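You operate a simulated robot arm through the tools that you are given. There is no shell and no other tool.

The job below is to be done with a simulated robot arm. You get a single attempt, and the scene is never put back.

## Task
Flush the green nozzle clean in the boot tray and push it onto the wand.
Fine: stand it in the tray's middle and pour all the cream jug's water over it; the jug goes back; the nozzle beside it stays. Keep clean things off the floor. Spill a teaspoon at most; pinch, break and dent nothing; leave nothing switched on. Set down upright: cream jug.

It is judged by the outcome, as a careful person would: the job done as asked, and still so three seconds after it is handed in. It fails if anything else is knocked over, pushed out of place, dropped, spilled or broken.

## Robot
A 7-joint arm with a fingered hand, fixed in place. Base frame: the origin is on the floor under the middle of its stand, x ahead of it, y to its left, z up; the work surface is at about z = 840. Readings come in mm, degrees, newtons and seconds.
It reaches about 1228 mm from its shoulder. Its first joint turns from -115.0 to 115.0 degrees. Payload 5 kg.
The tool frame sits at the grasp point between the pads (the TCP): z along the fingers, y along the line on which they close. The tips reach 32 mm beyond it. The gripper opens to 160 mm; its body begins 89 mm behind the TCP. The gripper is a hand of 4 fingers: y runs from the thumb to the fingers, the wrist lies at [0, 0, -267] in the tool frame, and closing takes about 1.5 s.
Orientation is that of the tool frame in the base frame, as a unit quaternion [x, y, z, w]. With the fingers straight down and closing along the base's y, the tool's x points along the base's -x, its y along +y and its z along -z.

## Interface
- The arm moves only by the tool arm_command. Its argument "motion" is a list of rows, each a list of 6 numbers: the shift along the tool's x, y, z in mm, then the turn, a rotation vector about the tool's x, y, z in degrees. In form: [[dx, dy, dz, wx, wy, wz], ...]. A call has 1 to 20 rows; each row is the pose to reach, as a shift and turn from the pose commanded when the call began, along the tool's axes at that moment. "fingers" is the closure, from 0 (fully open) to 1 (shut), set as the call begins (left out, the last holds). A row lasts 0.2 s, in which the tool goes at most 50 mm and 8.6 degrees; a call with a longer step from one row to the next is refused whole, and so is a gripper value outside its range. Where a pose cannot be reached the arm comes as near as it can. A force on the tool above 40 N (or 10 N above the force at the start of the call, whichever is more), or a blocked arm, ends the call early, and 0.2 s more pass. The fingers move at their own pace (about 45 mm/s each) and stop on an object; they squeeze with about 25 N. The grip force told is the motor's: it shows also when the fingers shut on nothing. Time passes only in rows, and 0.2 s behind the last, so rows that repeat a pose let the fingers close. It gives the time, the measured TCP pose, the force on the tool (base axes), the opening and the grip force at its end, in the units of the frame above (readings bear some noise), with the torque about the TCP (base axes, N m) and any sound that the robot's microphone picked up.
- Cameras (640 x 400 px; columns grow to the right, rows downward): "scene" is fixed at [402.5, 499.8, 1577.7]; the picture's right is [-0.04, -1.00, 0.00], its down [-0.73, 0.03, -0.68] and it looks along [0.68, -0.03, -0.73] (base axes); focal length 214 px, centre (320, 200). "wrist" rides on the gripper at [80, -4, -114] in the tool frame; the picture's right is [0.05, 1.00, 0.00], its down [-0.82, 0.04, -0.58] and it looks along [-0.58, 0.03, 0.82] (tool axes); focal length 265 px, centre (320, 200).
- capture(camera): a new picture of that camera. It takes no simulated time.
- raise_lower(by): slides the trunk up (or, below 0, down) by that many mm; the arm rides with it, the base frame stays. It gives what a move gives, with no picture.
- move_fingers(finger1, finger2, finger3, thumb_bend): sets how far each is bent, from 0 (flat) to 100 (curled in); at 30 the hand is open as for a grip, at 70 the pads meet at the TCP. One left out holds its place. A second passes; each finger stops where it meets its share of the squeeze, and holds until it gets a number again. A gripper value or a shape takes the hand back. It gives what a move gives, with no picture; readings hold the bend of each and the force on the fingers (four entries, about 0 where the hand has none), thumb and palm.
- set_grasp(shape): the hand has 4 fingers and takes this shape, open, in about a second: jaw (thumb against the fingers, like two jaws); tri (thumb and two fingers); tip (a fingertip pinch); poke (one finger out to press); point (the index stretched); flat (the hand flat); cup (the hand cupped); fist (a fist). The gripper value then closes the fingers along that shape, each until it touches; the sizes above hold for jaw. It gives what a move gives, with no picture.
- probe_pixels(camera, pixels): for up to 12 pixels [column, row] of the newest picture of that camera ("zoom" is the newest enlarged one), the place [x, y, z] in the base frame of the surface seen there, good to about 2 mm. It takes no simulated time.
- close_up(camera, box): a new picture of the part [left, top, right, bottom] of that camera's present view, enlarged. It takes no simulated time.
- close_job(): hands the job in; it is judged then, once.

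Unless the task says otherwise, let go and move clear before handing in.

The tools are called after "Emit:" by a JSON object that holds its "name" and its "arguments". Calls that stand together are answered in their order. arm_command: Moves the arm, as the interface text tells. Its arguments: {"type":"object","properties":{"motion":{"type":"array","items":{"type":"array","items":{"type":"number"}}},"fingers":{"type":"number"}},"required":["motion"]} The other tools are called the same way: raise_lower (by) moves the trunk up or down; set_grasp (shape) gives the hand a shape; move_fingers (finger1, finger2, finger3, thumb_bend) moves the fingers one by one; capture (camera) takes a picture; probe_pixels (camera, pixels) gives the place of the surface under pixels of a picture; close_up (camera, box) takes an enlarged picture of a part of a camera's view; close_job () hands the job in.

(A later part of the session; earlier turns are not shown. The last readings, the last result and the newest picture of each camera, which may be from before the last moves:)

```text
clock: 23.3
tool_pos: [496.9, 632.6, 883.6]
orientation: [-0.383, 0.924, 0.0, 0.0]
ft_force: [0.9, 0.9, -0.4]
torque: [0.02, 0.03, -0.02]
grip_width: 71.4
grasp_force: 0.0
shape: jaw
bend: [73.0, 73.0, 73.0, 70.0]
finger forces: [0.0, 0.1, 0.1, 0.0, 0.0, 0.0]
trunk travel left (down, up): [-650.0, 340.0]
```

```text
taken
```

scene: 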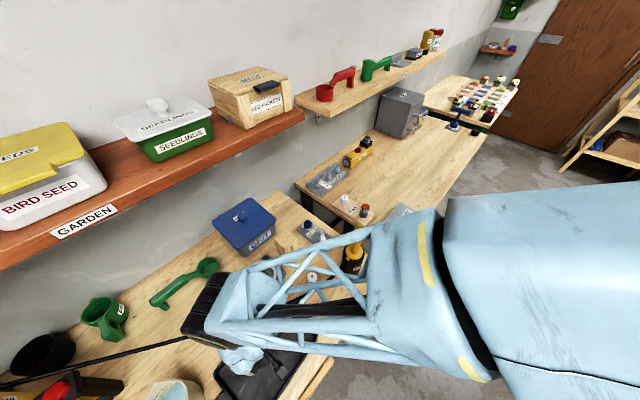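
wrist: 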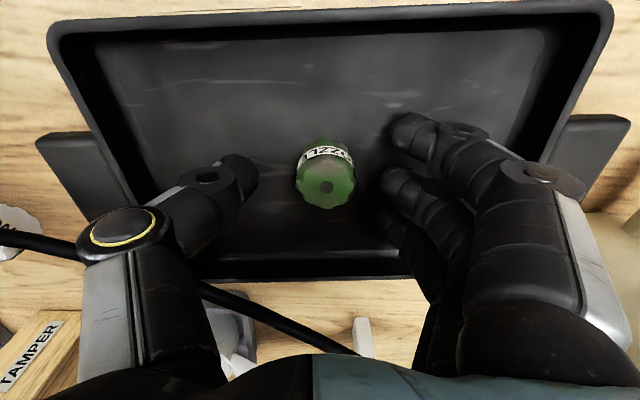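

The nozzle stands upright at (326,180) in the tray's middle. I'll rise straight up and confirm its position.

Emit:
{"name": "arm_command", "arguments": {"motion": [[0, 0, -20, 0, 0, 0], [0, 0, -60, 0, 0, 0], [0, 0, -100, 0, 0, 0], [0, 0, -150, 0, 0, 0], [0, 0, -200, 0, 0, 0], [0, 0, -240, 0, 0, 0], [0, 0, -240, 0, 0, 0]]}}

Emit:
{"name": "capture", "arguments": {"camera": "wrist"}}

Emit:
{"name": "close_up", "arguments": {"camera": "wrist", "box": [180, 20, 480, 200]}}

```text
clock: 24.9
tool_pos: [500.3, 630.8, 1126.0]
orientation: [-0.382, 0.924, -0.001, 0.0]
ft_force: [0.6, -0.3, -0.3]
torque: [-0.02, 0.04, 0.0]
grip_width: 71.3
grasp_force: 0.0
shape: jaw
bend: [73.0, 73.0, 73.0, 70.0]
finger forces: [0.1, 0.0, 0.0, 0.0, 0.0, 0.0]
trunk travel left (down, up): [-650.0, 340.0]
```

```text
taken
```

wrist: 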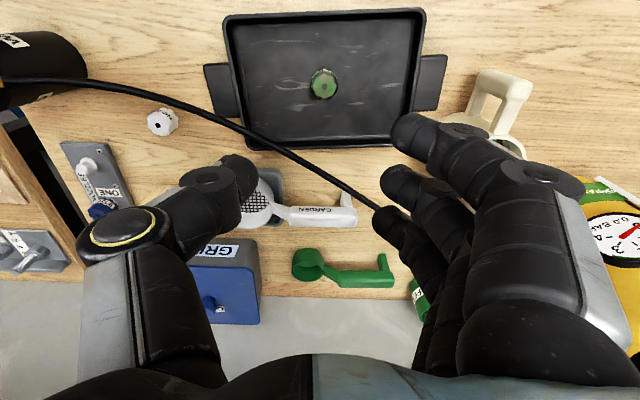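

```text
2.13 times, centred on (330, 110) of wrist
```

zoom: 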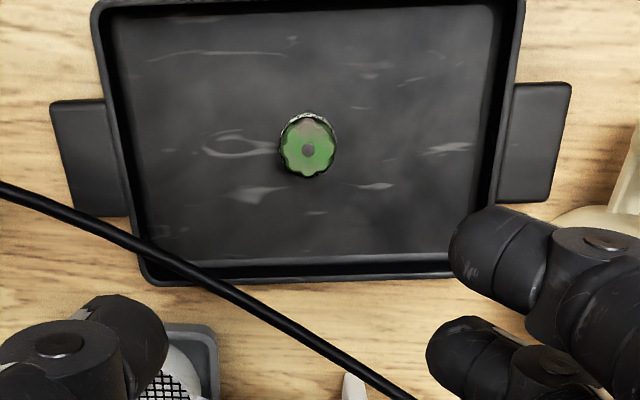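

The nozzle stands in the middle of the tray, (323,83). Now the jug: I'll shift left toward it and look at its D-shaped handle from closer.

Emit:
{"name": "arm_command", "arguments": {"motion": [[15, 40, 0, 0, 0, 0], [30, 80, 0, 0, 0, 0], [45, 115, 0, 0, 0, 0], [60, 150, 0, 0, 0, 0], [60, 150, 0, 0, 0, 0]]}}

Emit:
{"name": "capture", "arguments": {"camera": "wrist"}}

Emit:
{"name": "close_up", "arguments": {"camera": "wrist", "box": [270, 40, 430, 180]}}

```text
clock: 26.1
tool_pos: [350.8, 696.8, 1127.5]
orientation: [-0.383, 0.924, 0.0, 0.0]
ft_force: [1.2, -0.8, 0.4]
torque: [0.0, 0.0, 0.0]
grip_width: 71.8
grasp_force: 0.1
shape: jaw
bend: [73.0, 73.0, 73.0, 70.0]
finger forces: [0.0, 0.1, 0.1, 0.0, 0.0, 0.0]
trunk travel left (down, up): [-650.0, 340.0]
```

```text
taken
```

wrist: 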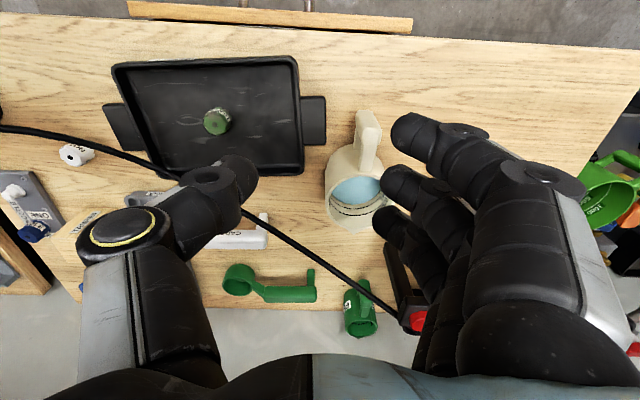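

```text
2.86 times, centred on (350, 110) of wrist
```

zoom: 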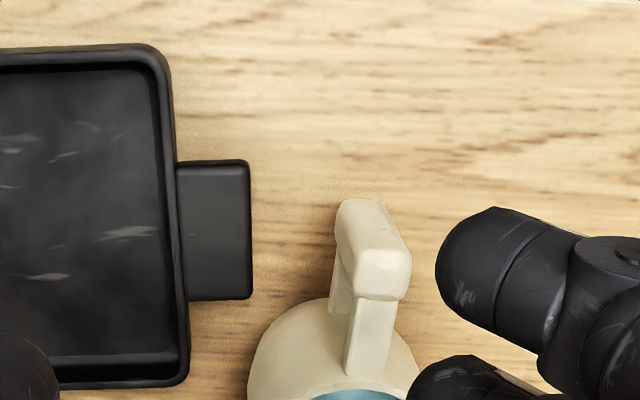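

The handle is a D-loop with a vertical outer grip at zoom (370,250). I'll probe its points, and tray/jug clearances, on this zoom.

Emit:
{"name": "probe_pixels", "arguments": {"camera": "zoom", "pixels": [[380, 275], [350, 205], [345, 225], [340, 265], [405, 262], [370, 330], [345, 300], [355, 365], [385, 365], [362, 240], [360, 208], [300, 330]]}}

Emit:
{"name": "probe_pixels", "arguments": {"camera": "wrist", "pixels": [[270, 10], [140, 8], [400, 25], [410, 300], [355, 190], [330, 212], [382, 200], [357, 215], [325, 150], [343, 190], [600, 45], [390, 270]]}}

```text
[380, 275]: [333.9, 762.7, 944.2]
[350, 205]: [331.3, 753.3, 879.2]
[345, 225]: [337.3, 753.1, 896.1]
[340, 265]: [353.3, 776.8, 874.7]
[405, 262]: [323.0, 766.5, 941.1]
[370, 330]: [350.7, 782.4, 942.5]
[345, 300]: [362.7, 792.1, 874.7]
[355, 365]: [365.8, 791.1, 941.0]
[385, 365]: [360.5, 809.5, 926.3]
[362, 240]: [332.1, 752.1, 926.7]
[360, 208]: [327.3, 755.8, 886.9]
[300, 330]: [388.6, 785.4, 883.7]
```

```text
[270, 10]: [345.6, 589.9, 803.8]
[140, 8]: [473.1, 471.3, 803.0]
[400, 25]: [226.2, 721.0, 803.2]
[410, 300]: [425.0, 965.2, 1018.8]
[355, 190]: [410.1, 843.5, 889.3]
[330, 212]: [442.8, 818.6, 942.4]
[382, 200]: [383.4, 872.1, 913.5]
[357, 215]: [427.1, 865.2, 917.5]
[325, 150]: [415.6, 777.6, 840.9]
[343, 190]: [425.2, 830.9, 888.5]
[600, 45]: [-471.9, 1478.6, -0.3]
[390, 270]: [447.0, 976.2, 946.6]
```

The handle's grip post is about 20 mm wide at (336,766), z 870–944, the spout is opposite at (430,869), and the jug's axis points along about 48°. I'll pitch the hand forward to 25° below horizontal at a pre-grasp point in front of and above the handle.

Emit:
{"name": "arm_command", "arguments": {"motion": [[8.8, 5.8, 8, -0.25, -8.12, -0.39], [17.7, 11.7, 16, -0.5, -16.25, -0.78], [26.5, 17.5, 28, -0.75, -24.4, -1.17], [35.4, 23.4, 40, -1.0, -32.5, -1.56], [44.2, 29.2, 55, -1.25, -40.6, -1.95], [53, 35, 75, -1.5, -48.7, -2.34], [61.9, 40.9, 95, -1.75, -56.9, -2.73], [70.7, 46.7, 117, -2, -65, -3.12], [70.7, 46.7, 117, -2, -65, -3.12], [70.7, 46.7, 117, -2, -65, -3.12]], "fingers": 0.5}}

Emit:
{"name": "capture", "arguments": {"camera": "wrist"}}

Emit:
{"name": "capture", "arguments": {"camera": "scene"}}

```text
clock: 28.1
tool_pos: [344.8, 656.2, 1010.0]
orientation: [-0.367, 0.771, 0.199, 0.482]
ft_force: [-0.8, -0.3, -0.1]
torque: [0.02, 0.03, 0.02]
grip_width: 80.0
grasp_force: 0.0
shape: jaw
bend: [72.0, 72.0, 72.0, 70.0]
finger forces: [0.1, 0.1, 0.0, 0.0, 0.0, 0.1]
out of reach, approached as far as the arm can: row 5, 6
trunk travel left (down, up): [-650.0, 340.0]
stopped in row 9: the arm was blocked; the commanded pose is now the measured one
```

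```text
taken
```

wrist: 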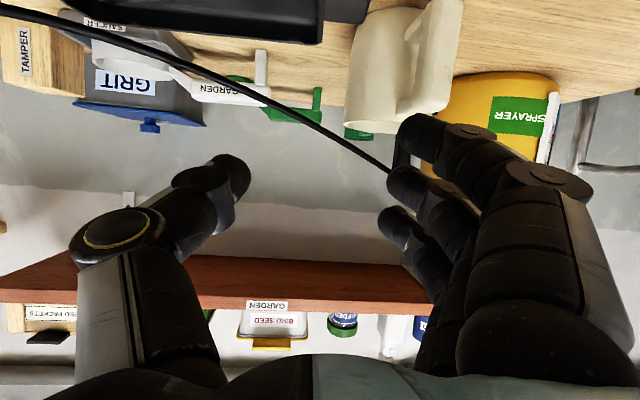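

```text
taken
```

scene: 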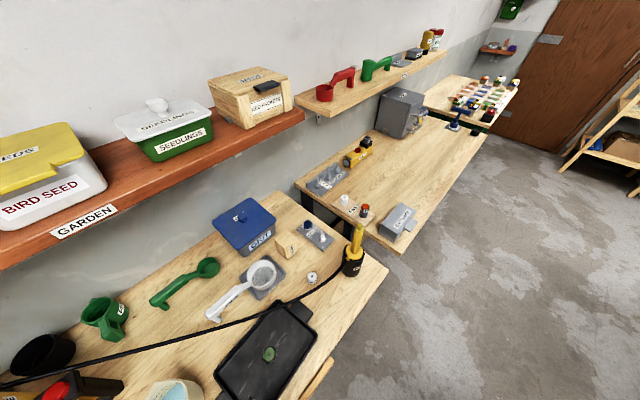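

The arm was blocked (likely folded too close to the body) at (345,656,1010), but the orientation is right: fingers forward, 27° below horizontal, with no force on the hand. I'll move ahead-left to hover above the handle instead and come down onto it vertically.

Emit:
{"name": "arm_command", "arguments": {"motion": [[-18.8, 23.7, 19.5, 0, 0, 1], [-37.6, 47.4, 39, 0, 0, 2], [-56.4, 71.1, 58.5, 0, 0, 3], [-56.4, 71.1, 58.5, 0, 0, 3]]}}

Emit:
{"name": "capture", "arguments": {"camera": "wrist"}}

Emit:
{"name": "capture", "arguments": {"camera": "scene"}}

```text
clock: 29.1
tool_pos: [348.8, 766.3, 1029.4]
orientation: [-0.34, 0.782, 0.211, 0.477]
ft_force: [-0.2, 0.5, -0.1]
torque: [-0.01, 0.03, -0.01]
grip_width: 79.9
grasp_force: 0.0
shape: jaw
bend: [72.0, 72.0, 72.0, 70.0]
finger forces: [0.1, 0.0, 0.0, 0.1, 0.0, 0.0]
trunk travel left (down, up): [-650.0, 340.0]
```

```text
taken
```

wrist: 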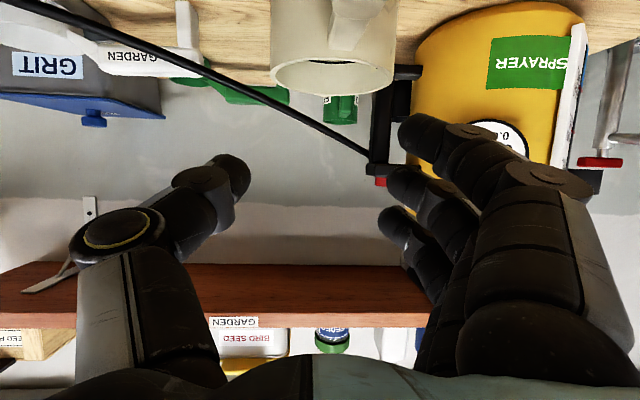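

```text
taken
```

scene: 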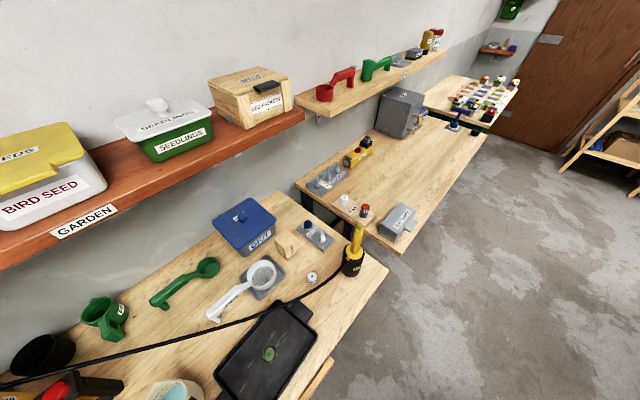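

Now I'm hovering at (349,766,1029) above the handle, seen at (352,20) with the jug rim at (333,75). I'll zoom and probe the handle again from this angle.

Emit:
{"name": "close_up", "arguments": {"camera": "wrist", "box": [250, 0, 430, 110]}}

Emit:
{"name": "probe_pixels", "arguments": {"camera": "wrist", "pixels": [[350, 8], [335, 8], [388, 10], [370, 5], [345, 35], [333, 60], [275, 65], [392, 65], [333, 92], [348, 45], [335, 40], [362, 40]]}}

```text
3.56 times, centred on (340, 55) of wrist
```

zoom: 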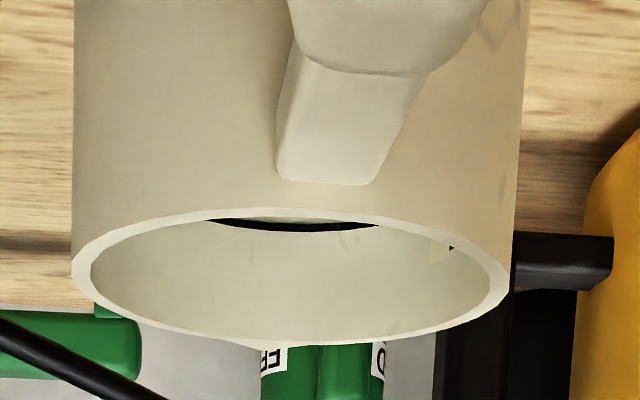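

```text
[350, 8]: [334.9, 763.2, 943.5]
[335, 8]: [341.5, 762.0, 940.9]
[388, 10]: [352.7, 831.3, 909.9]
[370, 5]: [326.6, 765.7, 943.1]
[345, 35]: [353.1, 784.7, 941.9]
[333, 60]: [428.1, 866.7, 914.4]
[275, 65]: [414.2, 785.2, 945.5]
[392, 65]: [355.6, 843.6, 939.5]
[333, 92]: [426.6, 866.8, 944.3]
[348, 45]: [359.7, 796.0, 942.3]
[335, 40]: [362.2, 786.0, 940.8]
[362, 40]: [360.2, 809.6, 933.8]
```

The handle post's centre comes out at about (332,764.5), axis heading ~47°, matching the hand's heading of 47.4°. I'll line up and come down part way to z≈970 with a 64 mm opening, then check.

Emit:
{"name": "arm_command", "arguments": {"motion": [[8.0, 5.3, -15.6, 0, 0, 0], [8.0, 5.3, -15.6, 0, 0, 0], [34.7, 5.1, -2, 0, 0, 0], [61.4, 4.9, 11.6, 0, 0, 0], [61.4, 4.9, 11.6, 0, 0, 0]], "fingers": 0.6}}

Emit:
{"name": "capture", "arguments": {"camera": "wrist"}}

```text
clock: 30.3
tool_pos: [342.2, 752.9, 975.9]
orientation: [-0.334, 0.784, 0.212, 0.479]
ft_force: [-1.2, -0.3, -0.8]
torque: [-0.02, 0.05, -0.03]
grip_width: 64.4
grasp_force: 0.1
shape: jaw
bend: [73.0, 73.0, 73.0, 70.0]
finger forces: [0.0, 0.0, 0.0, 0.1, 0.0, 0.1]
trunk travel left (down, up): [-650.0, 340.0]
```

```text
taken
```

wrist: 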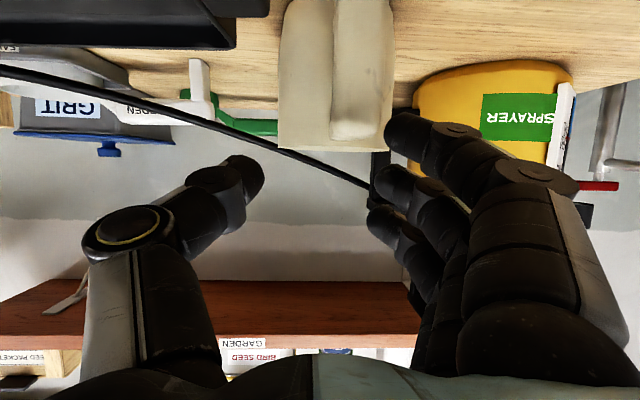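

The measured TCP (342,753,976) lags the commanded (333,757,969), so the handle shows right of centre at cols 333–395. I'll hold briefly to see if it settles.

Emit:
{"name": "arm_command", "arguments": {"motion": [[0, 0, 0, 0, 0, 0], [0, 0, 0, 0, 0, 0], [0, 0, 0, 0, 0, 0]]}}

```text
clock: 31.1
tool_pos: [343.1, 750.8, 973.4]
orientation: [-0.335, 0.784, 0.21, 0.479]
ft_force: [-0.1, 0.4, 0.0]
torque: [-0.02, -0.03, 0.01]
grip_width: 64.5
grasp_force: 0.1
shape: jaw
bend: [73.0, 73.0, 73.0, 70.0]
finger forces: [0.0, 0.0, 0.0, 0.0, 0.0, 0.0]
trunk travel left (down, up): [-650.0, 340.0]
```

It settled at (343,751,973), about 18 mm short in x of the commanded pose, so something in the arm's posture limits it. I'll rise and test postures in free air, including the pouring pose, before touching the jug.

Emit:
{"name": "arm_command", "arguments": {"motion": [[-36, 0, -18, 0, 0, 0], [-72, 0, -36, 0, 0, 0], [-108, 0, -54, 0, 0, 0], [-144, 0, -72, 0, 0, 0], [-180, 0, -90, 0, 0, 0], [-180, 0, -90, 0, 0, 0]]}}

Emit:
{"name": "capture", "arguments": {"camera": "scene"}}

```text
clock: 32.4
tool_pos: [433.4, 709.0, 1158.9]
orientation: [-0.295, 0.803, 0.169, 0.489]
ft_force: [-0.6, 0.5, -0.6]
torque: [0.03, 0.0, -0.04]
grip_width: 64.4
grasp_force: 0.0
shape: jaw
bend: [73.0, 73.0, 73.0, 70.0]
finger forces: [0.0, 0.0, 0.1, 0.1, 0.0, 0.0]
trunk travel left (down, up): [-650.0, 340.0]
stopped in row 6: the arm was blocked; the commanded pose is now the measured one
```

```text
taken
```

scene: 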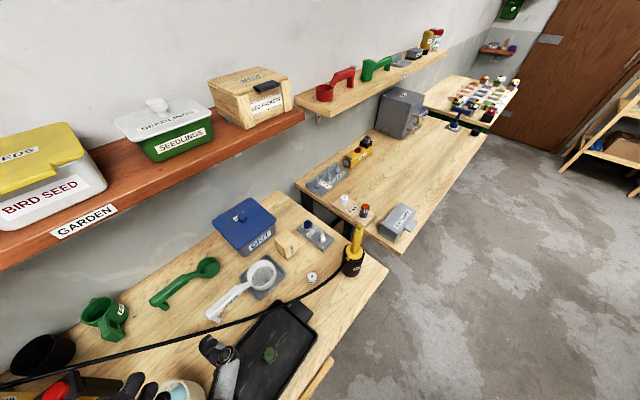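

The arm was blocked again as the wrist rose near shoulder height, i.e. it is folded too close. Raising the trunk should give room for reaching down to the handle; I'll raise it 300 mm.

Emit:
{"name": "raise_lower", "arguments": {"by": 300}}

Emit:
{"name": "capture", "arguments": {"camera": "scene"}}

```text
clock: 35.4
tool_pos: [431.6, 708.6, 1458.5]
orientation: [-0.296, 0.803, 0.17, 0.489]
ft_force: [0.7, -0.9, 0.3]
torque: [0.02, -0.02, 0.01]
grip_width: 64.4
grasp_force: 0.2
shape: jaw
bend: [73.0, 73.0, 73.0, 70.0]
finger forces: [0.0, 0.1, 0.1, 0.0, 0.0, 0.1]
trunk travel left (down, up): [-950.0, 40.0]
```

```text
taken
```

scene: 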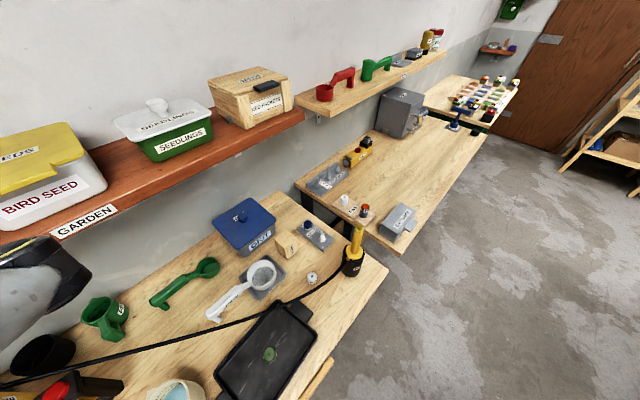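

The arm is now higher with the same hand pose. I'll bring the hand down to hover above the handle at about (334,757,1030), with heading 47°.

Emit:
{"name": "arm_command", "arguments": {"motion": [[39.9, 10.7, 16, -0.7, 0, -0.25], [79.7, 21.3, 31.9, -1.3, 0, -0.5], [119.6, 32, 47.9, -2, 0, -0.75], [159.4, 42.7, 63.8, -2.7, 0, -1], [199.3, 53.4, 79.8, -3.4, 0, -1.25], [239.2, 64, 95.8, -4, 0, -1.5], [279, 74.7, 111.7, -4.7, 0, -1.75], [318.9, 85.4, 127.7, -5.4, 0, -2], [358.7, 96, 143.6, -6, 0, -2.25], [398.6, 106.7, 159.6, -6.7, -0.1, -2.5], [398.6, 106.7, 159.6, -6.7, -0.1, -2.5], [398.6, 106.7, 159.6, -6.7, -0.1, -2.5]]}}

Emit:
{"name": "capture", "arguments": {"camera": "wrist"}}

Emit:
{"name": "capture", "arguments": {"camera": "scene"}}

```text
clock: 38.0
tool_pos: [333.1, 757.8, 1027.6]
orientation: [-0.342, 0.785, 0.206, 0.475]
ft_force: [0.5, 0.6, 0.5]
torque: [0.02, -0.02, -0.01]
grip_width: 64.5
grasp_force: 0.0
shape: jaw
bend: [73.0, 73.0, 73.0, 70.0]
finger forces: [0.0, 0.0, 0.0, 0.0, 0.1, 0.1]
trunk travel left (down, up): [-950.0, 40.0]
```

```text
taken
```

wrist: 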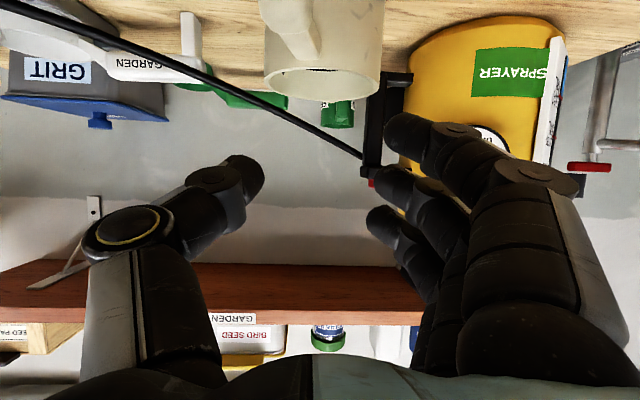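

```text
taken
```

scene: 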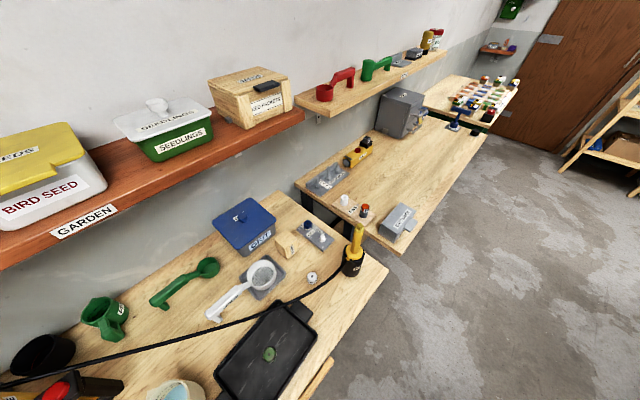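

The hand now tracks precisely at (333,758,1028). The handle shows at cols 275–320, left of where I expected, so I'll zoom and re-probe it before descending.

Emit:
{"name": "close_up", "arguments": {"camera": "wrist", "box": [230, 0, 410, 110]}}

Emit:
{"name": "probe_pixels", "arguments": {"camera": "zoom", "pixels": [[180, 20], [250, 50], [280, 100], [300, 150], [235, 150], [310, 200], [320, 260], [130, 270], [520, 270], [200, 5], [270, 10], [290, 30]]}}

```text
3.56 times, centred on (320, 55) of wrist
```

zoom: 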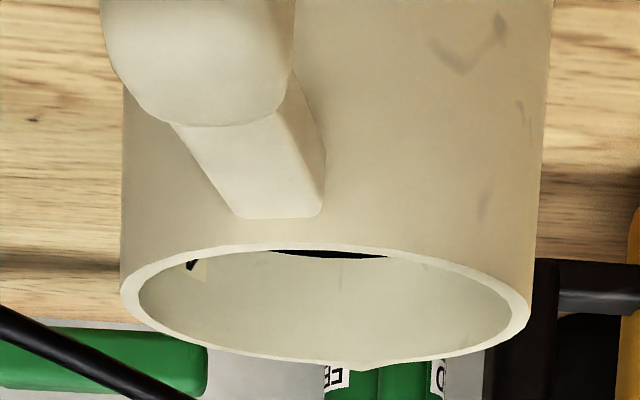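

```text
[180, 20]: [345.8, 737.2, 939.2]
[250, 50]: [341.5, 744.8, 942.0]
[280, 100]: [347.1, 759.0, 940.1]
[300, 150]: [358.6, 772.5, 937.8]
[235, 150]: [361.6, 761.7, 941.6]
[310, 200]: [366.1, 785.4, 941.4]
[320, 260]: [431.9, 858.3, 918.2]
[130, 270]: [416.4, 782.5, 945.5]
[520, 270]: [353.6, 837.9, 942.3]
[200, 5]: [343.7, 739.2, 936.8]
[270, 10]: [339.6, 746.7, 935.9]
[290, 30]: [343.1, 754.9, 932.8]
```

The handle has turned: its end is now near (343,743) instead of (332,764), so the hand must have brushed the jug when the arm was blocked and slid sideways. I'll check for any spill or anything else moved.

Emit:
{"name": "close_up", "arguments": {"camera": "scene", "box": [120, 300, 300, 400]}}

Emit:
{"name": "arm_command", "arguments": {"motion": [[-36, 0, -18, 0, 0, 0], [-72, 0, -36, 0, 0, 0], [-108, 0, -54, 0, 0, 0], [-133, 0, -67, 0, 8, 0], [-133, 0, -67, 0, 16, 0], [-133, 0, -67, 0, 24, 0], [-133, 0, -67, 0, 32, 0], [-133, 0, -67, 0, 40, 0], [-133, 0, -67, 0, 40, 0]]}}

Emit:
{"name": "capture", "arguments": {"camera": "wrist"}}

```text
3.56 times, centred on (210, 350) of scene
```

zoom: 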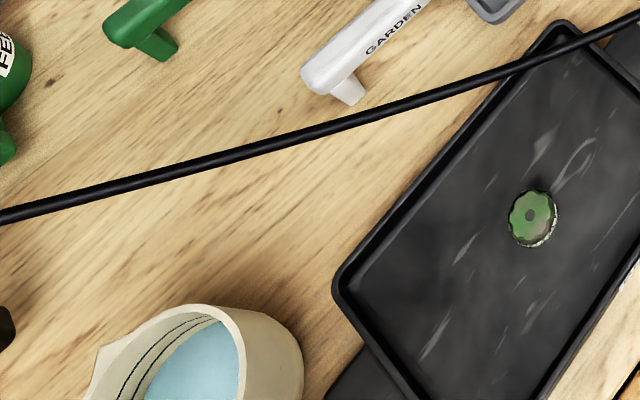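

```text
clock: 40.0
tool_pos: [334.3, 759.9, 1178.7]
orientation: [-0.392, 0.899, 0.076, 0.177]
ft_force: [-0.5, 0.8, 0.1]
torque: [-0.02, -0.02, 0.0]
grip_width: 64.4
grasp_force: 0.0
shape: jaw
bend: [73.0, 73.0, 73.0, 70.0]
finger forces: [0.1, 0.1, 0.1, 0.0, 0.0, 0.0]
trunk travel left (down, up): [-950.0, 40.0]
```

```text
taken
```

wrist: 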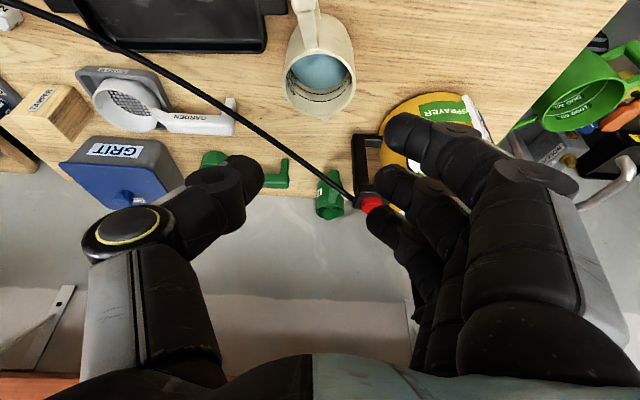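

No spill is visible around the jug. I'll back off a bit and point the hand down to get a full view of jug and handle.

Emit:
{"name": "arm_command", "arguments": {"motion": [[24.6, 0, -10, 0, 7.5, 0], [49.2, 0, -20, 0, 15, 0], [73.9, 0, -30.2, 0, 22, 0], [73.9, 0, -30.2, 0, 22, 0], [73.9, 0, -30.2, 0, 22, 0]]}}

Emit:
{"name": "capture", "arguments": {"camera": "wrist"}}

Emit:
{"name": "close_up", "arguments": {"camera": "wrist", "box": [240, 20, 400, 160]}}

```text
clock: 41.2
tool_pos: [282.8, 700.3, 1179.0]
orientation: [-0.399, 0.917, 0.001, 0.002]
ft_force: [0.5, -1.2, -0.1]
torque: [0.03, 0.05, 0.0]
grip_width: 64.3
grasp_force: 0.1
shape: jaw
bend: [73.0, 73.0, 73.0, 70.0]
finger forces: [0.1, 0.2, 0.1, 0.0, 0.0, 0.0]
trunk travel left (down, up): [-950.0, 40.0]
```

```text
taken
```

wrist: 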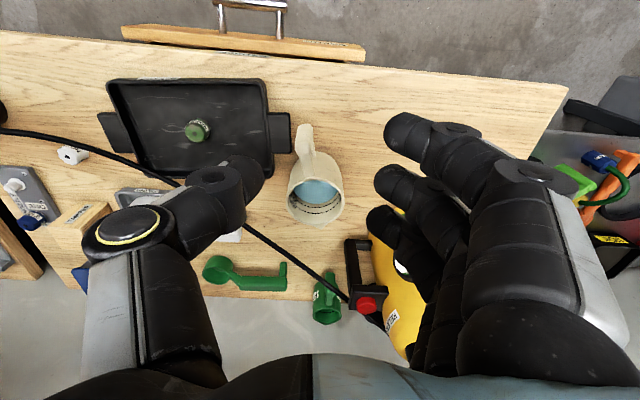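

```text
2.86 times, centred on (320, 90) of wrist
```

zoom: 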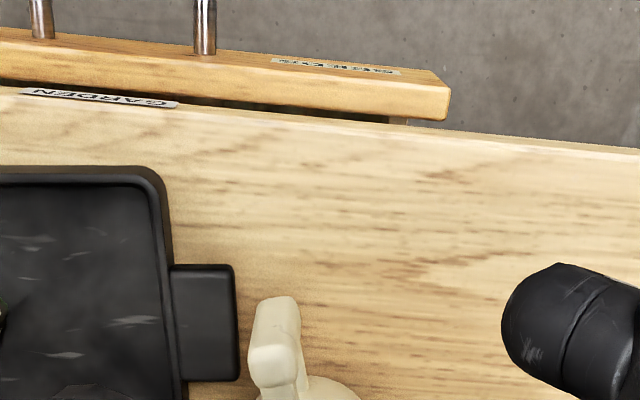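

The jug stands upright at (316,190) with its handle now turned toward the tray tab, at (304,145). I'll probe the rim and handle precisely.

Emit:
{"name": "close_up", "arguments": {"camera": "wrist", "box": [260, 110, 370, 240]}}

Emit:
{"name": "probe_pixels", "arguments": {"camera": "wrist", "pixels": [[304, 148], [298, 150], [310, 147], [303, 158], [310, 165], [313, 172], [289, 195], [343, 195], [318, 222], [300, 215], [338, 215], [317, 185]]}}

```text
3.08 times, centred on (315, 175) of wrist
```

zoom: 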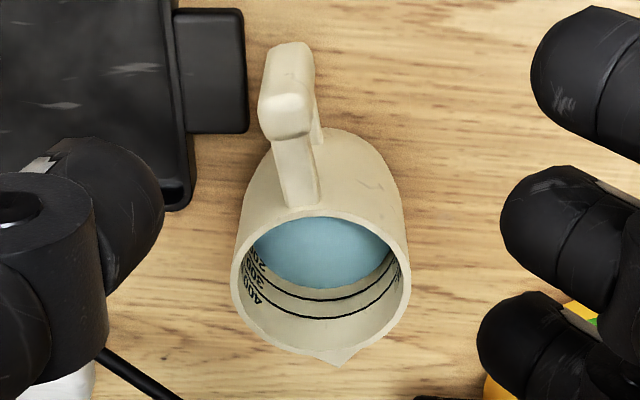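

```text
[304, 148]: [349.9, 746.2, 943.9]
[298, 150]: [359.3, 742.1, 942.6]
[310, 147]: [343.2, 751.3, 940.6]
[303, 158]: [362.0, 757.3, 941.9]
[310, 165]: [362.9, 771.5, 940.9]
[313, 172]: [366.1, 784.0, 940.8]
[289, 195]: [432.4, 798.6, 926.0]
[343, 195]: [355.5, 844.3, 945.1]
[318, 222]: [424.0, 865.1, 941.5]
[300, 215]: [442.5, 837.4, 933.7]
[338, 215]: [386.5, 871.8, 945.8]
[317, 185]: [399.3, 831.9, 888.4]
```

The jug centre is now about (398,827), its handle heading turned ~12° to about 59°; still upright and nothing spilled. Before gripping, I'll test in free air a sideways pouring posture (hand pointing right along the tray), first turning the hand.

Emit:
{"name": "arm_command", "arguments": {"motion": [[-7.1, -5, 5.4, 0, 0, 7.5], [-14.2, -10, 10.7, 0, 0, 15], [-21.3, -15, 16, 0, 0, 22.4], [-28.4, -20, 21.5, 0, 0, 29.8], [-35.5, -25, 26.8, 0, 0, 37.3], [-42.5, -29.9, 32.2, 0, 0, 44.7], [-49.6, -34.9, 37.5, 0, 0, 52.2], [-56.7, -39.9, 43, 0, 0, 59.6], [-63.8, -44.8, 48.3, 0, 0, 67.1], [-70.9, -49.8, 53.6, 0, 0, 74.5], [-78, -54.8, 59, 0, 0, 82], [-78, -54.8, 59, 0, 0, 82]]}}

Emit:
{"name": "capture", "arguments": {"camera": "wrist"}}

```text
clock: 43.8
tool_pos: [375.4, 722.2, 1121.2]
orientation: [0.301, 0.954, 0.003, 0.002]
ft_force: [-0.8, 0.7, 0.4]
torque: [0.01, -0.02, 0.01]
grip_width: 64.3
grasp_force: 0.0
shape: jaw
bend: [73.0, 73.0, 73.0, 70.0]
finger forces: [0.1, 0.0, 0.0, 0.1, 0.1, 0.0]
trunk travel left (down, up): [-950.0, 40.0]
```

```text
taken
```

wrist: 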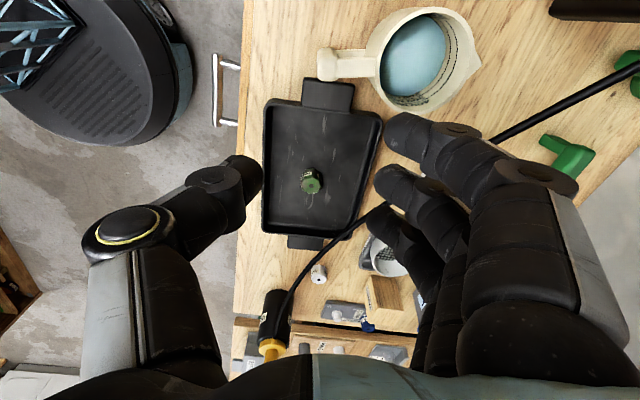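

The turn worked with full accuracy. Now I'll pitch the hand up to 27° below horizontal here to test the pour-start posture.

Emit:
{"name": "arm_command", "arguments": {"motion": [[0, 0, 0, 0, -8, 0], [0, 0, 0, 0, -16, 0], [0, 0, 0, 0, -24, 0], [0, 0, 0, 0, -32, 0], [0, 0, 0, 0, -40, 0], [0, 0, 0, 0, -48, 0], [0, 0, 0, 0, -56, 0], [0, 0, 0, 0, -63, 0], [0, 0, 0, 0, -63, 0]]}}

Emit:
{"name": "capture", "arguments": {"camera": "scene"}}

```text
clock: 45.8
tool_pos: [373.3, 720.4, 1120.6]
orientation: [0.257, 0.812, -0.155, 0.501]
ft_force: [0.1, -0.2, -0.6]
torque: [-0.01, 0.0, 0.03]
grip_width: 64.4
grasp_force: 0.0
shape: jaw
bend: [73.0, 73.0, 73.0, 70.0]
finger forces: [0.1, 0.0, 0.0, 0.0, 0.1, 0.0]
trunk travel left (down, up): [-950.0, 40.0]
```

```text
taken
```

scene: 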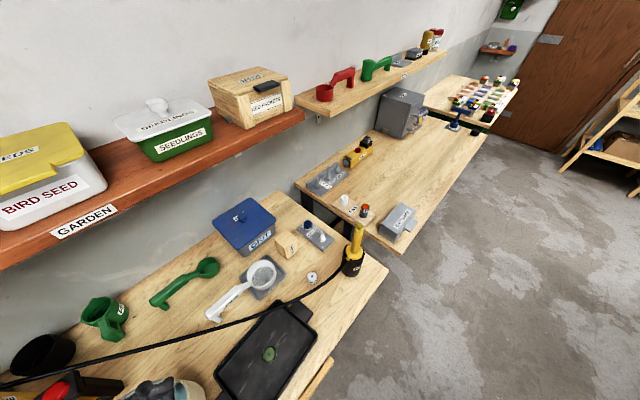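

The pour-start posture is reachable exactly. Now I'll test the 100° tilt in the air above the tray, hand empty.

Emit:
{"name": "arm_command", "arguments": {"motion": [[-2.8, 0.1, 11.2, 0, 8.33, 0], [-5.6, 0.3, 22.5, 0, 16.67, 0], [-8.3, 0.4, 33.7, 0, 25, 0], [-11.1, 0.6, 45, 0, 33.3, 0], [-13.9, 0.7, 56.2, 0, 41.7, 0], [-16.7, 0.9, 67.5, 0, 50, 0], [-19.4, 1, 78.7, 0, 58.3, 0], [-22.2, 1.1, 90, 0, 66.7, 0], [-25, 1.3, 101, 0, 75, 0], [-27.8, 1.4, 112.4, 0, 83.3, 0], [-30.5, 1.6, 123.7, 0, 91.7, 0], [-33.3, 1.7, 134.9, 0, 100, 0], [-33.3, 1.7, 134.9, 0, 100, 0]]}}

Emit:
{"name": "capture", "arguments": {"camera": "scene"}}

```text
clock: 48.6
tool_pos: [484.7, 646.0, 1087.7]
orientation: [0.283, 0.905, 0.098, -0.302]
ft_force: [-0.2, 0.4, -0.3]
torque: [-0.03, -0.01, -0.01]
grip_width: 64.3
grasp_force: 0.1
shape: jaw
bend: [73.0, 73.0, 73.0, 70.0]
finger forces: [0.1, 0.1, 0.1, 0.0, 0.0, 0.0]
trunk travel left (down, up): [-950.0, 40.0]
```

```text
taken
```

scene: 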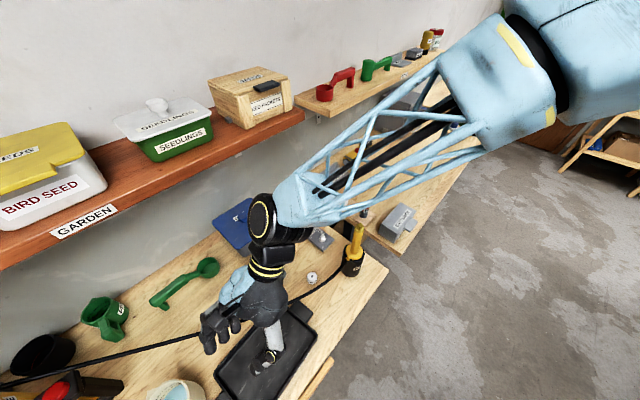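

The full 100° tilt is reachable at (485,646,1088). I'll bring the hand back to the pour-start posture, reversing the motion.

Emit:
{"name": "arm_command", "arguments": {"motion": [[10.6, -0.1, 4.7, 0, -8.33, 0], [21.1, -0.2, 9.5, 0, -16.67, 0], [31.7, -0.4, 14.2, 0, -25, 0], [42.2, -0.5, 18.9, 0, -33.3, 0], [52.8, -0.6, 23.6, 0, -41.7, 0], [63.4, -0.7, 28.4, 0, -50, 0], [73.9, -0.8, 33.1, 0, -58.3, 0], [84.5, -0.9, 37.8, 0, -66.7, 0], [95, -1.1, 42.5, 0, -75, 0], [105.6, -1.2, 47.3, 0, -83.3, 0], [116.1, -1.3, 52, 0, -91.7, 0], [126.7, -1.4, 56.7, 0, -100, 0], [126.7, -1.4, 56.7, 0, -100, 0]]}}

```text
clock: 51.4
tool_pos: [374.7, 721.1, 1120.4]
orientation: [0.257, 0.812, -0.155, 0.501]
ft_force: [-0.2, -0.2, 0.6]
torque: [-0.01, 0.0, 0.02]
grip_width: 64.4
grasp_force: 0.0
shape: jaw
bend: [73.0, 73.0, 73.0, 70.0]
finger forces: [0.0, 0.1, 0.0, 0.0, 0.1, 0.1]
trunk travel left (down, up): [-950.0, 40.0]
```

Back at pour start. Now I'll yaw +94° with the same pitch to face the turned handle, coming to about (353,740,1060).

Emit:
{"name": "arm_command", "arguments": {"motion": [[5.5, 0.2, 0.1, -7, 0.05, -3.53], [11.1, 0.4, 0.3, -14, 0.1, -7.07], [16.6, 0.6, 0.4, -21, 0.14, -10.6], [22.1, 0.8, 0.6, -28, 0.19, -14.1], [27.7, 1, 0.7, -35, 0.23, -17.7], [33.2, 1.2, 0.9, -42, 0.28, -21.2], [38.7, 1.4, 1, -49, 0.33, -24.7], [44.3, 1.6, 1.2, -56, 0.37, -28.3], [49.8, 1.8, 1.3, -62.9, 0.42, -31.8], [55.3, 2, 1.5, -69.9, 0.47, -35.3], [60.9, 2.2, 1.6, -76.9, 0.51, -38.9], [66.4, 2.4, 1.8, -83.9, 0.56, -42.4], [66.4, 2.4, 1.8, -83.9, 0.56, -42.4]]}}

Emit:
{"name": "capture", "arguments": {"camera": "wrist"}}

Emit:
{"name": "close_up", "arguments": {"camera": "scene", "box": [120, 320, 280, 400]}}

```text
clock: 52.8
tool_pos: [481.5, 677.6, 1098.1]
orientation: [-0.008, 0.852, 0.017, 0.523]
ft_force: [0.2, -0.2, -0.3]
torque: [-0.02, -0.03, -0.02]
grip_width: 64.3
grasp_force: 0.1
shape: jaw
bend: [73.0, 73.0, 73.0, 70.0]
finger forces: [0.0, 0.1, 0.0, 0.0, 0.1, 0.1]
trunk travel left (down, up): [-950.0, 40.0]
stopped in row 7: the arm was blocked; the commanded pose is now the measured one
```

```text
taken
```

wrist: 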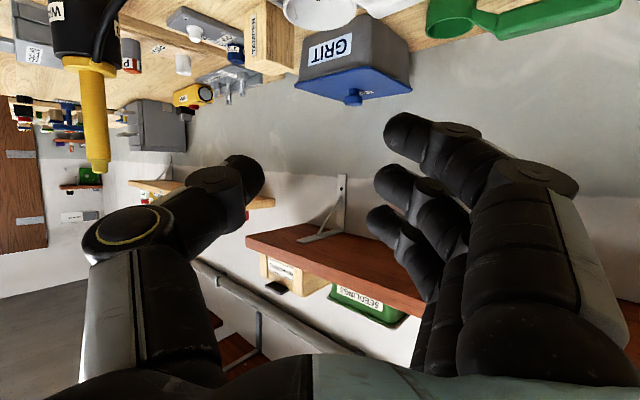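

```text
4.00 times, centred on (200, 360) of scene
```

zoom: 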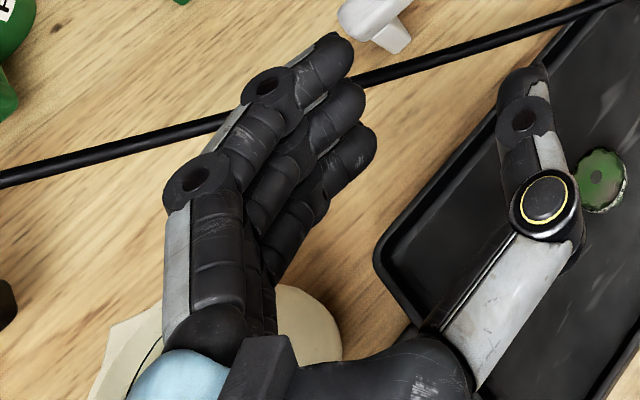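

The hand got blocked midway at heading ~2° with the wrist too close in on the left; it ended free at (481,678,1098) with no contact force. I'll test a wider path back to heading 47°, keeping the wrist further out.

Emit:
{"name": "arm_command", "arguments": {"motion": [[2.4, 27.6, -3.6, -6.7, 0.17, -3.4], [4.9, 55.2, -7.2, -13.4, 0.33, -6.8], [7.3, 82.8, -10.8, -20.1, 0.5, -10.2], [18.8, 87.3, -33.2, -25, 0.6, -12.7], [30.2, 91.8, -55.5, -29.9, 0.7, -15.2], [41.7, 96.4, -77.9, -34.8, 0.8, -17.7], [53.1, 100.9, -100.2, -39.7, 0.9, -20.2], [53.1, 100.9, -100.2, -39.7, 0.9, -20.2]]}}

Emit:
{"name": "capture", "arguments": {"camera": "scene"}}

```text
clock: 53.6
tool_pos: [578.4, 678.3, 1104.0]
orientation: [-0.072, 0.85, 0.07, 0.516]
ft_force: [-0.2, -0.2, 1.0]
torque: [0.02, 0.02, 0.01]
grip_width: 64.3
grasp_force: 0.0
shape: jaw
bend: [73.0, 73.0, 73.0, 70.0]
finger forces: [0.0, 0.0, 0.1, 0.1, 0.1, 0.0]
out of reach, approached as far as the arm can: row 3
trunk travel left (down, up): [-950.0, 40.0]
stopped in row 3: the arm was blocked; the commanded pose is now the measured one
```

```text
taken
```

scene: 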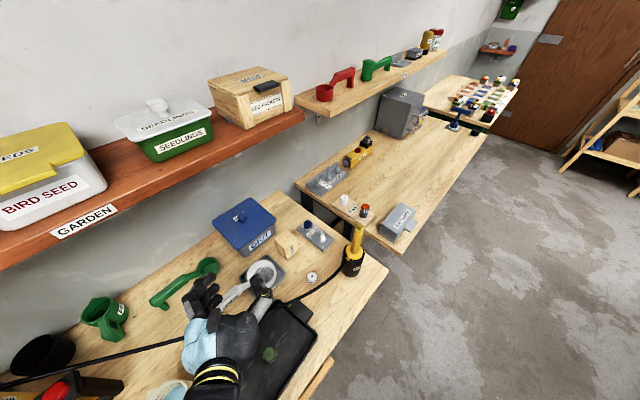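

It was blocked again and drifted to (578,678,1104), so this arm branch can't yaw that way. I'll return to a hand-down pose, then try yawing from the other branch (the one used over the handle).

Emit:
{"name": "arm_command", "arguments": {"motion": [[-3.2, 2.9, -15.4, 0, 7.9, 0], [-6.4, 5.8, -30.8, 0, 15.8, 0], [-9.6, 8.7, -46.2, 0, 23.6, 0], [-12.8, 11.6, -61.6, 0, 31.5, 0], [-15.9, 14.4, -76.9, 0, 39.4, 0], [-19.1, 17.3, -92.3, 0, 47.3, 0], [-22.3, 20.2, -107.7, 0, 55.1, 0], [-25.5, 23.1, -123.1, 0, 63, 0], [-25.5, 23.1, -123.1, 0, 63, 0]]}}

```text
clock: 55.6
tool_pos: [477.5, 678.4, 1185.6]
orientation: [-0.1, 0.995, 0.022, -0.005]
ft_force: [0.2, -0.2, -0.5]
torque: [-0.02, 0.01, 0.01]
grip_width: 64.2
grasp_force: 0.1
shape: jaw
bend: [73.0, 73.0, 73.0, 70.0]
finger forces: [0.1, 0.0, 0.0, 0.1, 0.0, 0.0]
trunk travel left (down, up): [-950.0, 40.0]
```

Hand is down again at heading ~11°. I'll turn to heading 47° and go to (283,700,1180), as before the handle approach.

Emit:
{"name": "arm_command", "arguments": {"motion": [[31, 10, 1.6, 0.4, 0, -5.9], [62, 20, 3.2, 0.8, 0, -11.8], [93, 30, 4.8, 1.2, 0, -17.7], [124, 40, 6.5, 1.6, 0, -23.6], [155, 50, 8.1, 2, 0, -29.6], [185.9, 60.1, 9.7, 2.4, 0, -35.5], [185.9, 60.1, 9.7, 2.4, 0, -35.5]]}}

```text
clock: 57.2
tool_pos: [284.2, 699.9, 1178.2]
orientation: [-0.398, 0.917, 0.002, 0.005]
ft_force: [0.7, -0.2, 0.5]
torque: [-0.01, 0.01, -0.02]
grip_width: 64.3
grasp_force: 0.1
shape: jaw
bend: [73.0, 73.0, 73.0, 70.0]
finger forces: [0.0, 0.1, 0.1, 0.1, 0.0, 0.0]
trunk travel left (down, up): [-950.0, 40.0]
```

Now I'll pitch up again to 28° below horizontal around (350,755,1100) at heading 47°.

Emit:
{"name": "arm_command", "arguments": {"motion": [[-10.7, -1.3, 9.8, 0, -7.8, 0], [-21.3, -2.7, 19.5, 0, -15.6, 0], [-32, -4, 29.3, 0, -23.4, 0], [-42.6, -5.3, 39, 0, -31.2, 0], [-53.3, -6.6, 48.8, 0, -39, 0], [-63.9, -8, 58.5, 0, -46.8, 0], [-74.6, -9.3, 68.3, 0, -54.6, 0], [-85.2, -10.6, 78, 0, -62.4, 0], [-85.2, -10.6, 78, 0, -62.4, 0]]}}

```text
clock: 58.8
tool_pos: [455.3, 701.9, 1115.8]
orientation: [-0.314, 0.836, 0.144, 0.427]
ft_force: [-0.4, 0.9, 0.3]
torque: [0.0, 0.02, 0.01]
grip_width: 64.3
grasp_force: 0.1
shape: jaw
bend: [73.0, 73.0, 73.0, 70.0]
finger forces: [0.1, 0.0, 0.0, 0.1, 0.0, 0.1]
trunk travel left (down, up): [-950.0, 40.0]
stopped in row 8: the arm was blocked; the commanded pose is now the measured one
```

Blocked again at z≈1116 near heading 39°: this forward-pitched pose only works lower down. I'll look at how the arm itself is posed in the scene view to understand the limits.

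Emit:
{"name": "capture", "arguments": {"camera": "scene"}}

```text
taken
```

scene: 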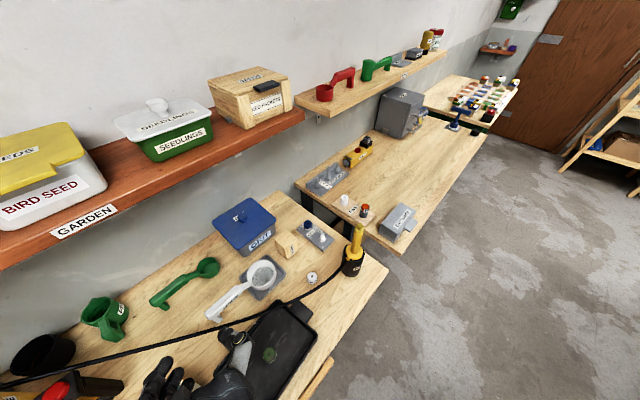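

The earlier approach to the handle converged when coming down from such a pose, so I'll ease down slowly to about (375,735,1040) at heading 50°, and see if it tracks.

Emit:
{"name": "arm_command", "arguments": {"motion": [[10.4, 9.9, 1.5, -1.1, -1.2, -0.5], [20.7, 19.8, 3, -2.2, -2.4, -0.9], [31.1, 29.6, 4.5, -3.4, -3.6, -1.4], [41.5, 39.5, 6, -4.5, -4.8, -1.9], [51.8, 49.4, 7.6, -5.6, -6, -2.3], [62.2, 59.3, 9.1, -6.7, -7.2, -2.8], [72.5, 69.1, 10.6, -7.9, -8.4, -3.3], [82.9, 79, 12.1, -9, -9.6, -3.7], [82.9, 79, 12.1, -9, -9.6, -3.7], [82.9, 79, 12.1, -9, -9.6, -3.7]]}}

```text
clock: 61.2
tool_pos: [436.2, 710.9, 1047.4]
orientation: [-0.324, 0.787, 0.206, 0.484]
ft_force: [0.0, -0.8, 0.0]
torque: [-0.01, 0.01, -0.01]
grip_width: 64.1
grasp_force: 0.0
shape: jaw
bend: [73.0, 73.0, 73.0, 70.0]
finger forces: [0.0, 0.0, 0.0, 0.0, 0.1, 0.0]
trunk travel left (down, up): [-950.0, 40.0]
stopped in row 10: the arm was blocked; the commanded pose is now the measured one
```

Still short by ~60 mm in x. The earlier success came from descending from high up, so I'll rise straight up to z≈1458 and repeat that descent.

Emit:
{"name": "arm_command", "arguments": {"motion": [[-36.8, 0.4, -18.5, 0, 0, 0], [-73.6, 0.9, -36.9, 0, 0, 0], [-110.4, 1.3, -55.4, 0, 0, 0], [-147.2, 1.8, -73.8, 0, 0, 0], [-184, 2.2, -92.3, 0, 0, 0], [-220.8, 2.6, -110.7, 0, 0, 0], [-257.6, 3.1, -129.2, 0, 0, 0], [-294.4, 3.5, -147.6, 0, 0, 0], [-331.2, 4, -166.1, 0, 0, 0], [-368, 4.4, -184.5, 0, 0, 0], [-368, 4.4, -184.5, 0, 0, 0]]}}

```text
clock: 63.6
tool_pos: [433.3, 712.1, 1459.0]
orientation: [-0.326, 0.786, 0.207, 0.483]
ft_force: [0.0, -0.3, 0.0]
torque: [0.0, 0.0, -0.01]
grip_width: 64.2
grasp_force: 0.1
shape: jaw
bend: [73.0, 73.0, 73.0, 70.0]
finger forces: [0.1, 0.0, 0.1, 0.1, 0.0, 0.0]
trunk travel left (down, up): [-950.0, 40.0]
```

That tracked well. Now the descent toward the handle hover at (345,748,1030).

Emit:
{"name": "arm_command", "arguments": {"motion": [[40.1, 8.3, 16, -0.4, 0, -0.2], [80.3, 16.7, 32, -0.7, 0, -0.4], [120.4, 25, 48.1, -1.1, 0, -0.5], [160.5, 33.3, 64.1, -1.4, 0, -0.7], [200.7, 41.7, 80.1, -1.8, 0, -0.9], [240.8, 50, 96.1, -2.2, 0, -1.1], [280.9, 58.3, 112.1, -2.5, 0, -1.3], [321, 66.6, 128.2, -2.9, 0, -1.4], [361.2, 75, 144.2, -3.2, 0, -1.6], [401.3, 83.3, 160.2, -3.6, 0, -1.8], [401.3, 83.3, 160.2, -3.6, 0, -1.8], [401.3, 83.3, 160.2, -3.6, 0, -1.8]]}}

Emit:
{"name": "capture", "arguments": {"camera": "wrist"}}

```text
clock: 66.2
tool_pos: [343.5, 749.7, 1028.5]
orientation: [-0.353, 0.774, 0.224, 0.475]
ft_force: [0.7, 0.5, 0.0]
torque: [0.0, 0.03, 0.0]
grip_width: 64.5
grasp_force: 0.1
shape: jaw
bend: [73.0, 73.0, 73.0, 70.0]
finger forces: [0.1, 0.1, 0.0, 0.0, 0.0, 0.0]
trunk travel left (down, up): [-950.0, 40.0]
```

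```text
taken
```

wrist: 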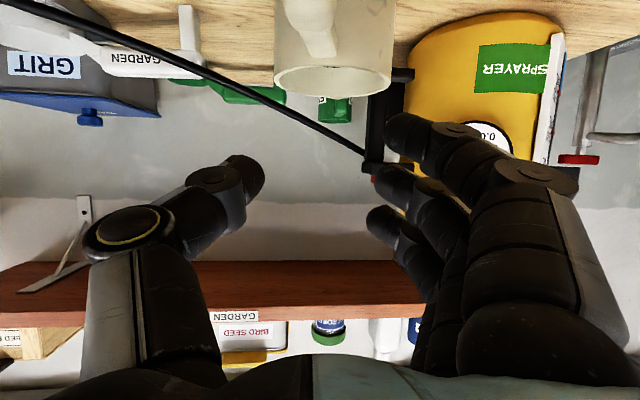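

It reached the handle hover exactly. Before gripping, I'll test carrying motion from this posture: yaw −85° to the pour-start pose at (375,722,1100).

Emit:
{"name": "arm_command", "arguments": {"motion": [[-5.8, -3.7, -3, 6.9, -0.1, 3.5], [-11.7, -7.5, -5.9, 13.8, -0.2, 6.9], [-17.5, -11.2, -8.9, 20.7, -0.3, 10.4], [-23.3, -14.9, -11.9, 27.6, -0.35, 13.8], [-29.1, -18.7, -14.9, 34.5, -0.4, 17.3], [-35, -22.4, -17.8, 41.4, -0.5, 20.7], [-40.8, -26.2, -20.8, 48.3, -0.6, 24.2], [-46.6, -29.9, -23.8, 55.2, -0.7, 27.7], [-52.4, -33.6, -26.8, 62.1, -0.8, 31.1], [-58.3, -37.4, -29.7, 69.1, -0.9, 34.6], [-64.1, -41.1, -32.7, 76, -1, 38], [-64.1, -41.1, -32.7, 76, -1, 38]]}}

Emit:
{"name": "capture", "arguments": {"camera": "scene"}}

```text
clock: 68.8
tool_pos: [374.5, 719.7, 1099.7]
orientation: [0.263, 0.808, -0.156, 0.503]
ft_force: [0.2, -0.7, 0.8]
torque: [0.01, 0.02, -0.01]
grip_width: 64.1
grasp_force: 0.0
shape: jaw
bend: [73.0, 73.0, 73.0, 70.0]
finger forces: [0.0, 0.1, 0.1, 0.1, 0.1, 0.1]
trunk travel left (down, up): [-950.0, 40.0]
```

```text
taken
```

scene: 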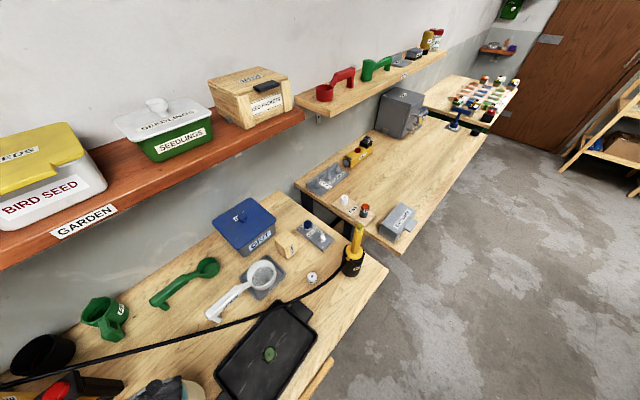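

The carry yaw works from this branch. Now the tilt test again from here.

Emit:
{"name": "arm_command", "arguments": {"motion": [[-4.3, 0.1, 10.3, 0, 8.33, 0], [-8.5, 0.3, 20.6, 0, 16.67, 0], [-12.8, 0.4, 30.9, 0, 25, 0], [-17.1, 0.5, 41.1, 0, 33.3, 0], [-21.3, 0.6, 51.4, 0, 41.7, 0], [-25.6, 0.8, 61.7, 0, 50, 0], [-29.9, 0.9, 72, 0, 58.3, 0], [-34.1, 1, 82.3, 0, 66.7, 0], [-38.4, 1.1, 92.6, 0, 75, 0], [-42.7, 1.3, 102.8, 0, 83.3, 0], [-46.9, 1.4, 113.1, 0, 91.7, 0], [-51.2, 1.5, 123.4, 0, 100, 0], [-51.2, 1.5, 123.4, 0, 100, 0]]}}

```text
clock: 71.6
tool_pos: [485.5, 644.2, 1091.0]
orientation: [0.288, 0.905, 0.102, -0.297]
ft_force: [0.2, -0.6, 0.3]
torque: [-0.05, 0.0, -0.04]
grip_width: 64.0
grasp_force: 0.2
shape: jaw
bend: [73.0, 73.0, 73.0, 70.0]
finger forces: [0.0, 0.0, 0.0, 0.0, 0.0, 0.0]
trunk travel left (down, up): [-950.0, 40.0]
```

Full tilt works. I'll check there's reserve for another 12°, then reverse the whole motion.

Emit:
{"name": "arm_command", "arguments": {"motion": [[0, 0, 0, 0, 6, 0], [0, 0, 0, 0, 12, 0], [0, 0, 0, 0, 12, 0], [0, 0, 0, 0, 6, 0], [0, 0, 0, 0, 0, 0], [10.6, -0.1, 4.7, 0, -8.33, 0], [21.1, -0.2, 9.5, 0, -16.67, 0], [31.7, -0.4, 14.2, 0, -25, 0], [42.2, -0.5, 18.9, 0, -33.3, 0], [52.8, -0.6, 23.6, 0, -41.7, 0], [63.4, -0.7, 28.4, 0, -50, 0], [73.9, -0.8, 33.1, 0, -58.3, 0], [84.5, -0.9, 37.8, 0, -66.7, 0], [95, -1.1, 42.5, 0, -75, 0], [105.6, -1.2, 47.3, 0, -83.3, 0], [116.1, -1.3, 52, 0, -91.7, 0], [126.7, -1.4, 56.7, 0, -100, 0], [126.7, -1.4, 56.7, 0, -100, 0]]}}

```text
clock: 72.4
tool_pos: [572.1, 640.0, 1169.9]
orientation: [0.271, 0.895, 0.158, -0.318]
ft_force: [-0.5, 0.2, 0.4]
torque: [-0.01, 0.01, -0.04]
grip_width: 64.3
grasp_force: 0.0
shape: jaw
bend: [73.0, 73.0, 73.0, 70.0]
finger forces: [0.0, 0.0, 0.0, 0.1, 0.0, 0.0]
trunk travel left (down, up): [-950.0, 40.0]
stopped in row 4: the arm was blocked; the commanded pose is now the measured one
```

The extra tilt went over a limit and the hand drifted to (572,640,1170), free of contact, so 100° with this hand angle is the maximum. I'll come back to the pour-start pose.

Emit:
{"name": "arm_command", "arguments": {"motion": [[8.8, -4.5, 14.2, 0.5, -8, -0.2], [17.5, -9.1, 28.4, 1, -16, -0.4], [26.3, -13.6, 42.5, 1.5, -24.1, -0.6], [35, -18.2, 56.7, 2, -32.1, -0.8], [43.8, -22.7, 70.9, 2.5, -40.1, -1], [52.5, -27.3, 85.1, 3, -48.1, -1.2], [61.3, -31.8, 99.2, 3.5, -56.2, -1.4], [70, -36.4, 113.4, 4, -64.2, -1.6], [78.8, -40.9, 127.6, 4.5, -72.2, -1.8], [87.5, -45.5, 141.8, 5, -80.2, -2], [96.3, -50, 156, 5.5, -88.3, -2.2], [105, -54.6, 170.1, 6, -96.3, -2.4], [113.8, -59.1, 184.3, 6.5, -104.3, -2.6], [113.8, -59.1, 184.3, 6.5, -104.3, -2.6]]}}

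```text
clock: 75.6
tool_pos: [383.0, 728.6, 1120.5]
orientation: [0.269, 0.81, -0.147, 0.5]
ft_force: [-0.3, 0.5, -0.1]
torque: [-0.04, 0.0, -0.02]
grip_width: 64.1
grasp_force: 0.0
shape: jaw
bend: [73.0, 73.0, 73.0, 70.0]
finger forces: [0.1, 0.0, 0.0, 0.1, 0.0, 0.0]
trunk travel left (down, up): [-950.0, 40.0]
stopped in row 14: the arm was blocked; the commanded pose is now the measured one
```

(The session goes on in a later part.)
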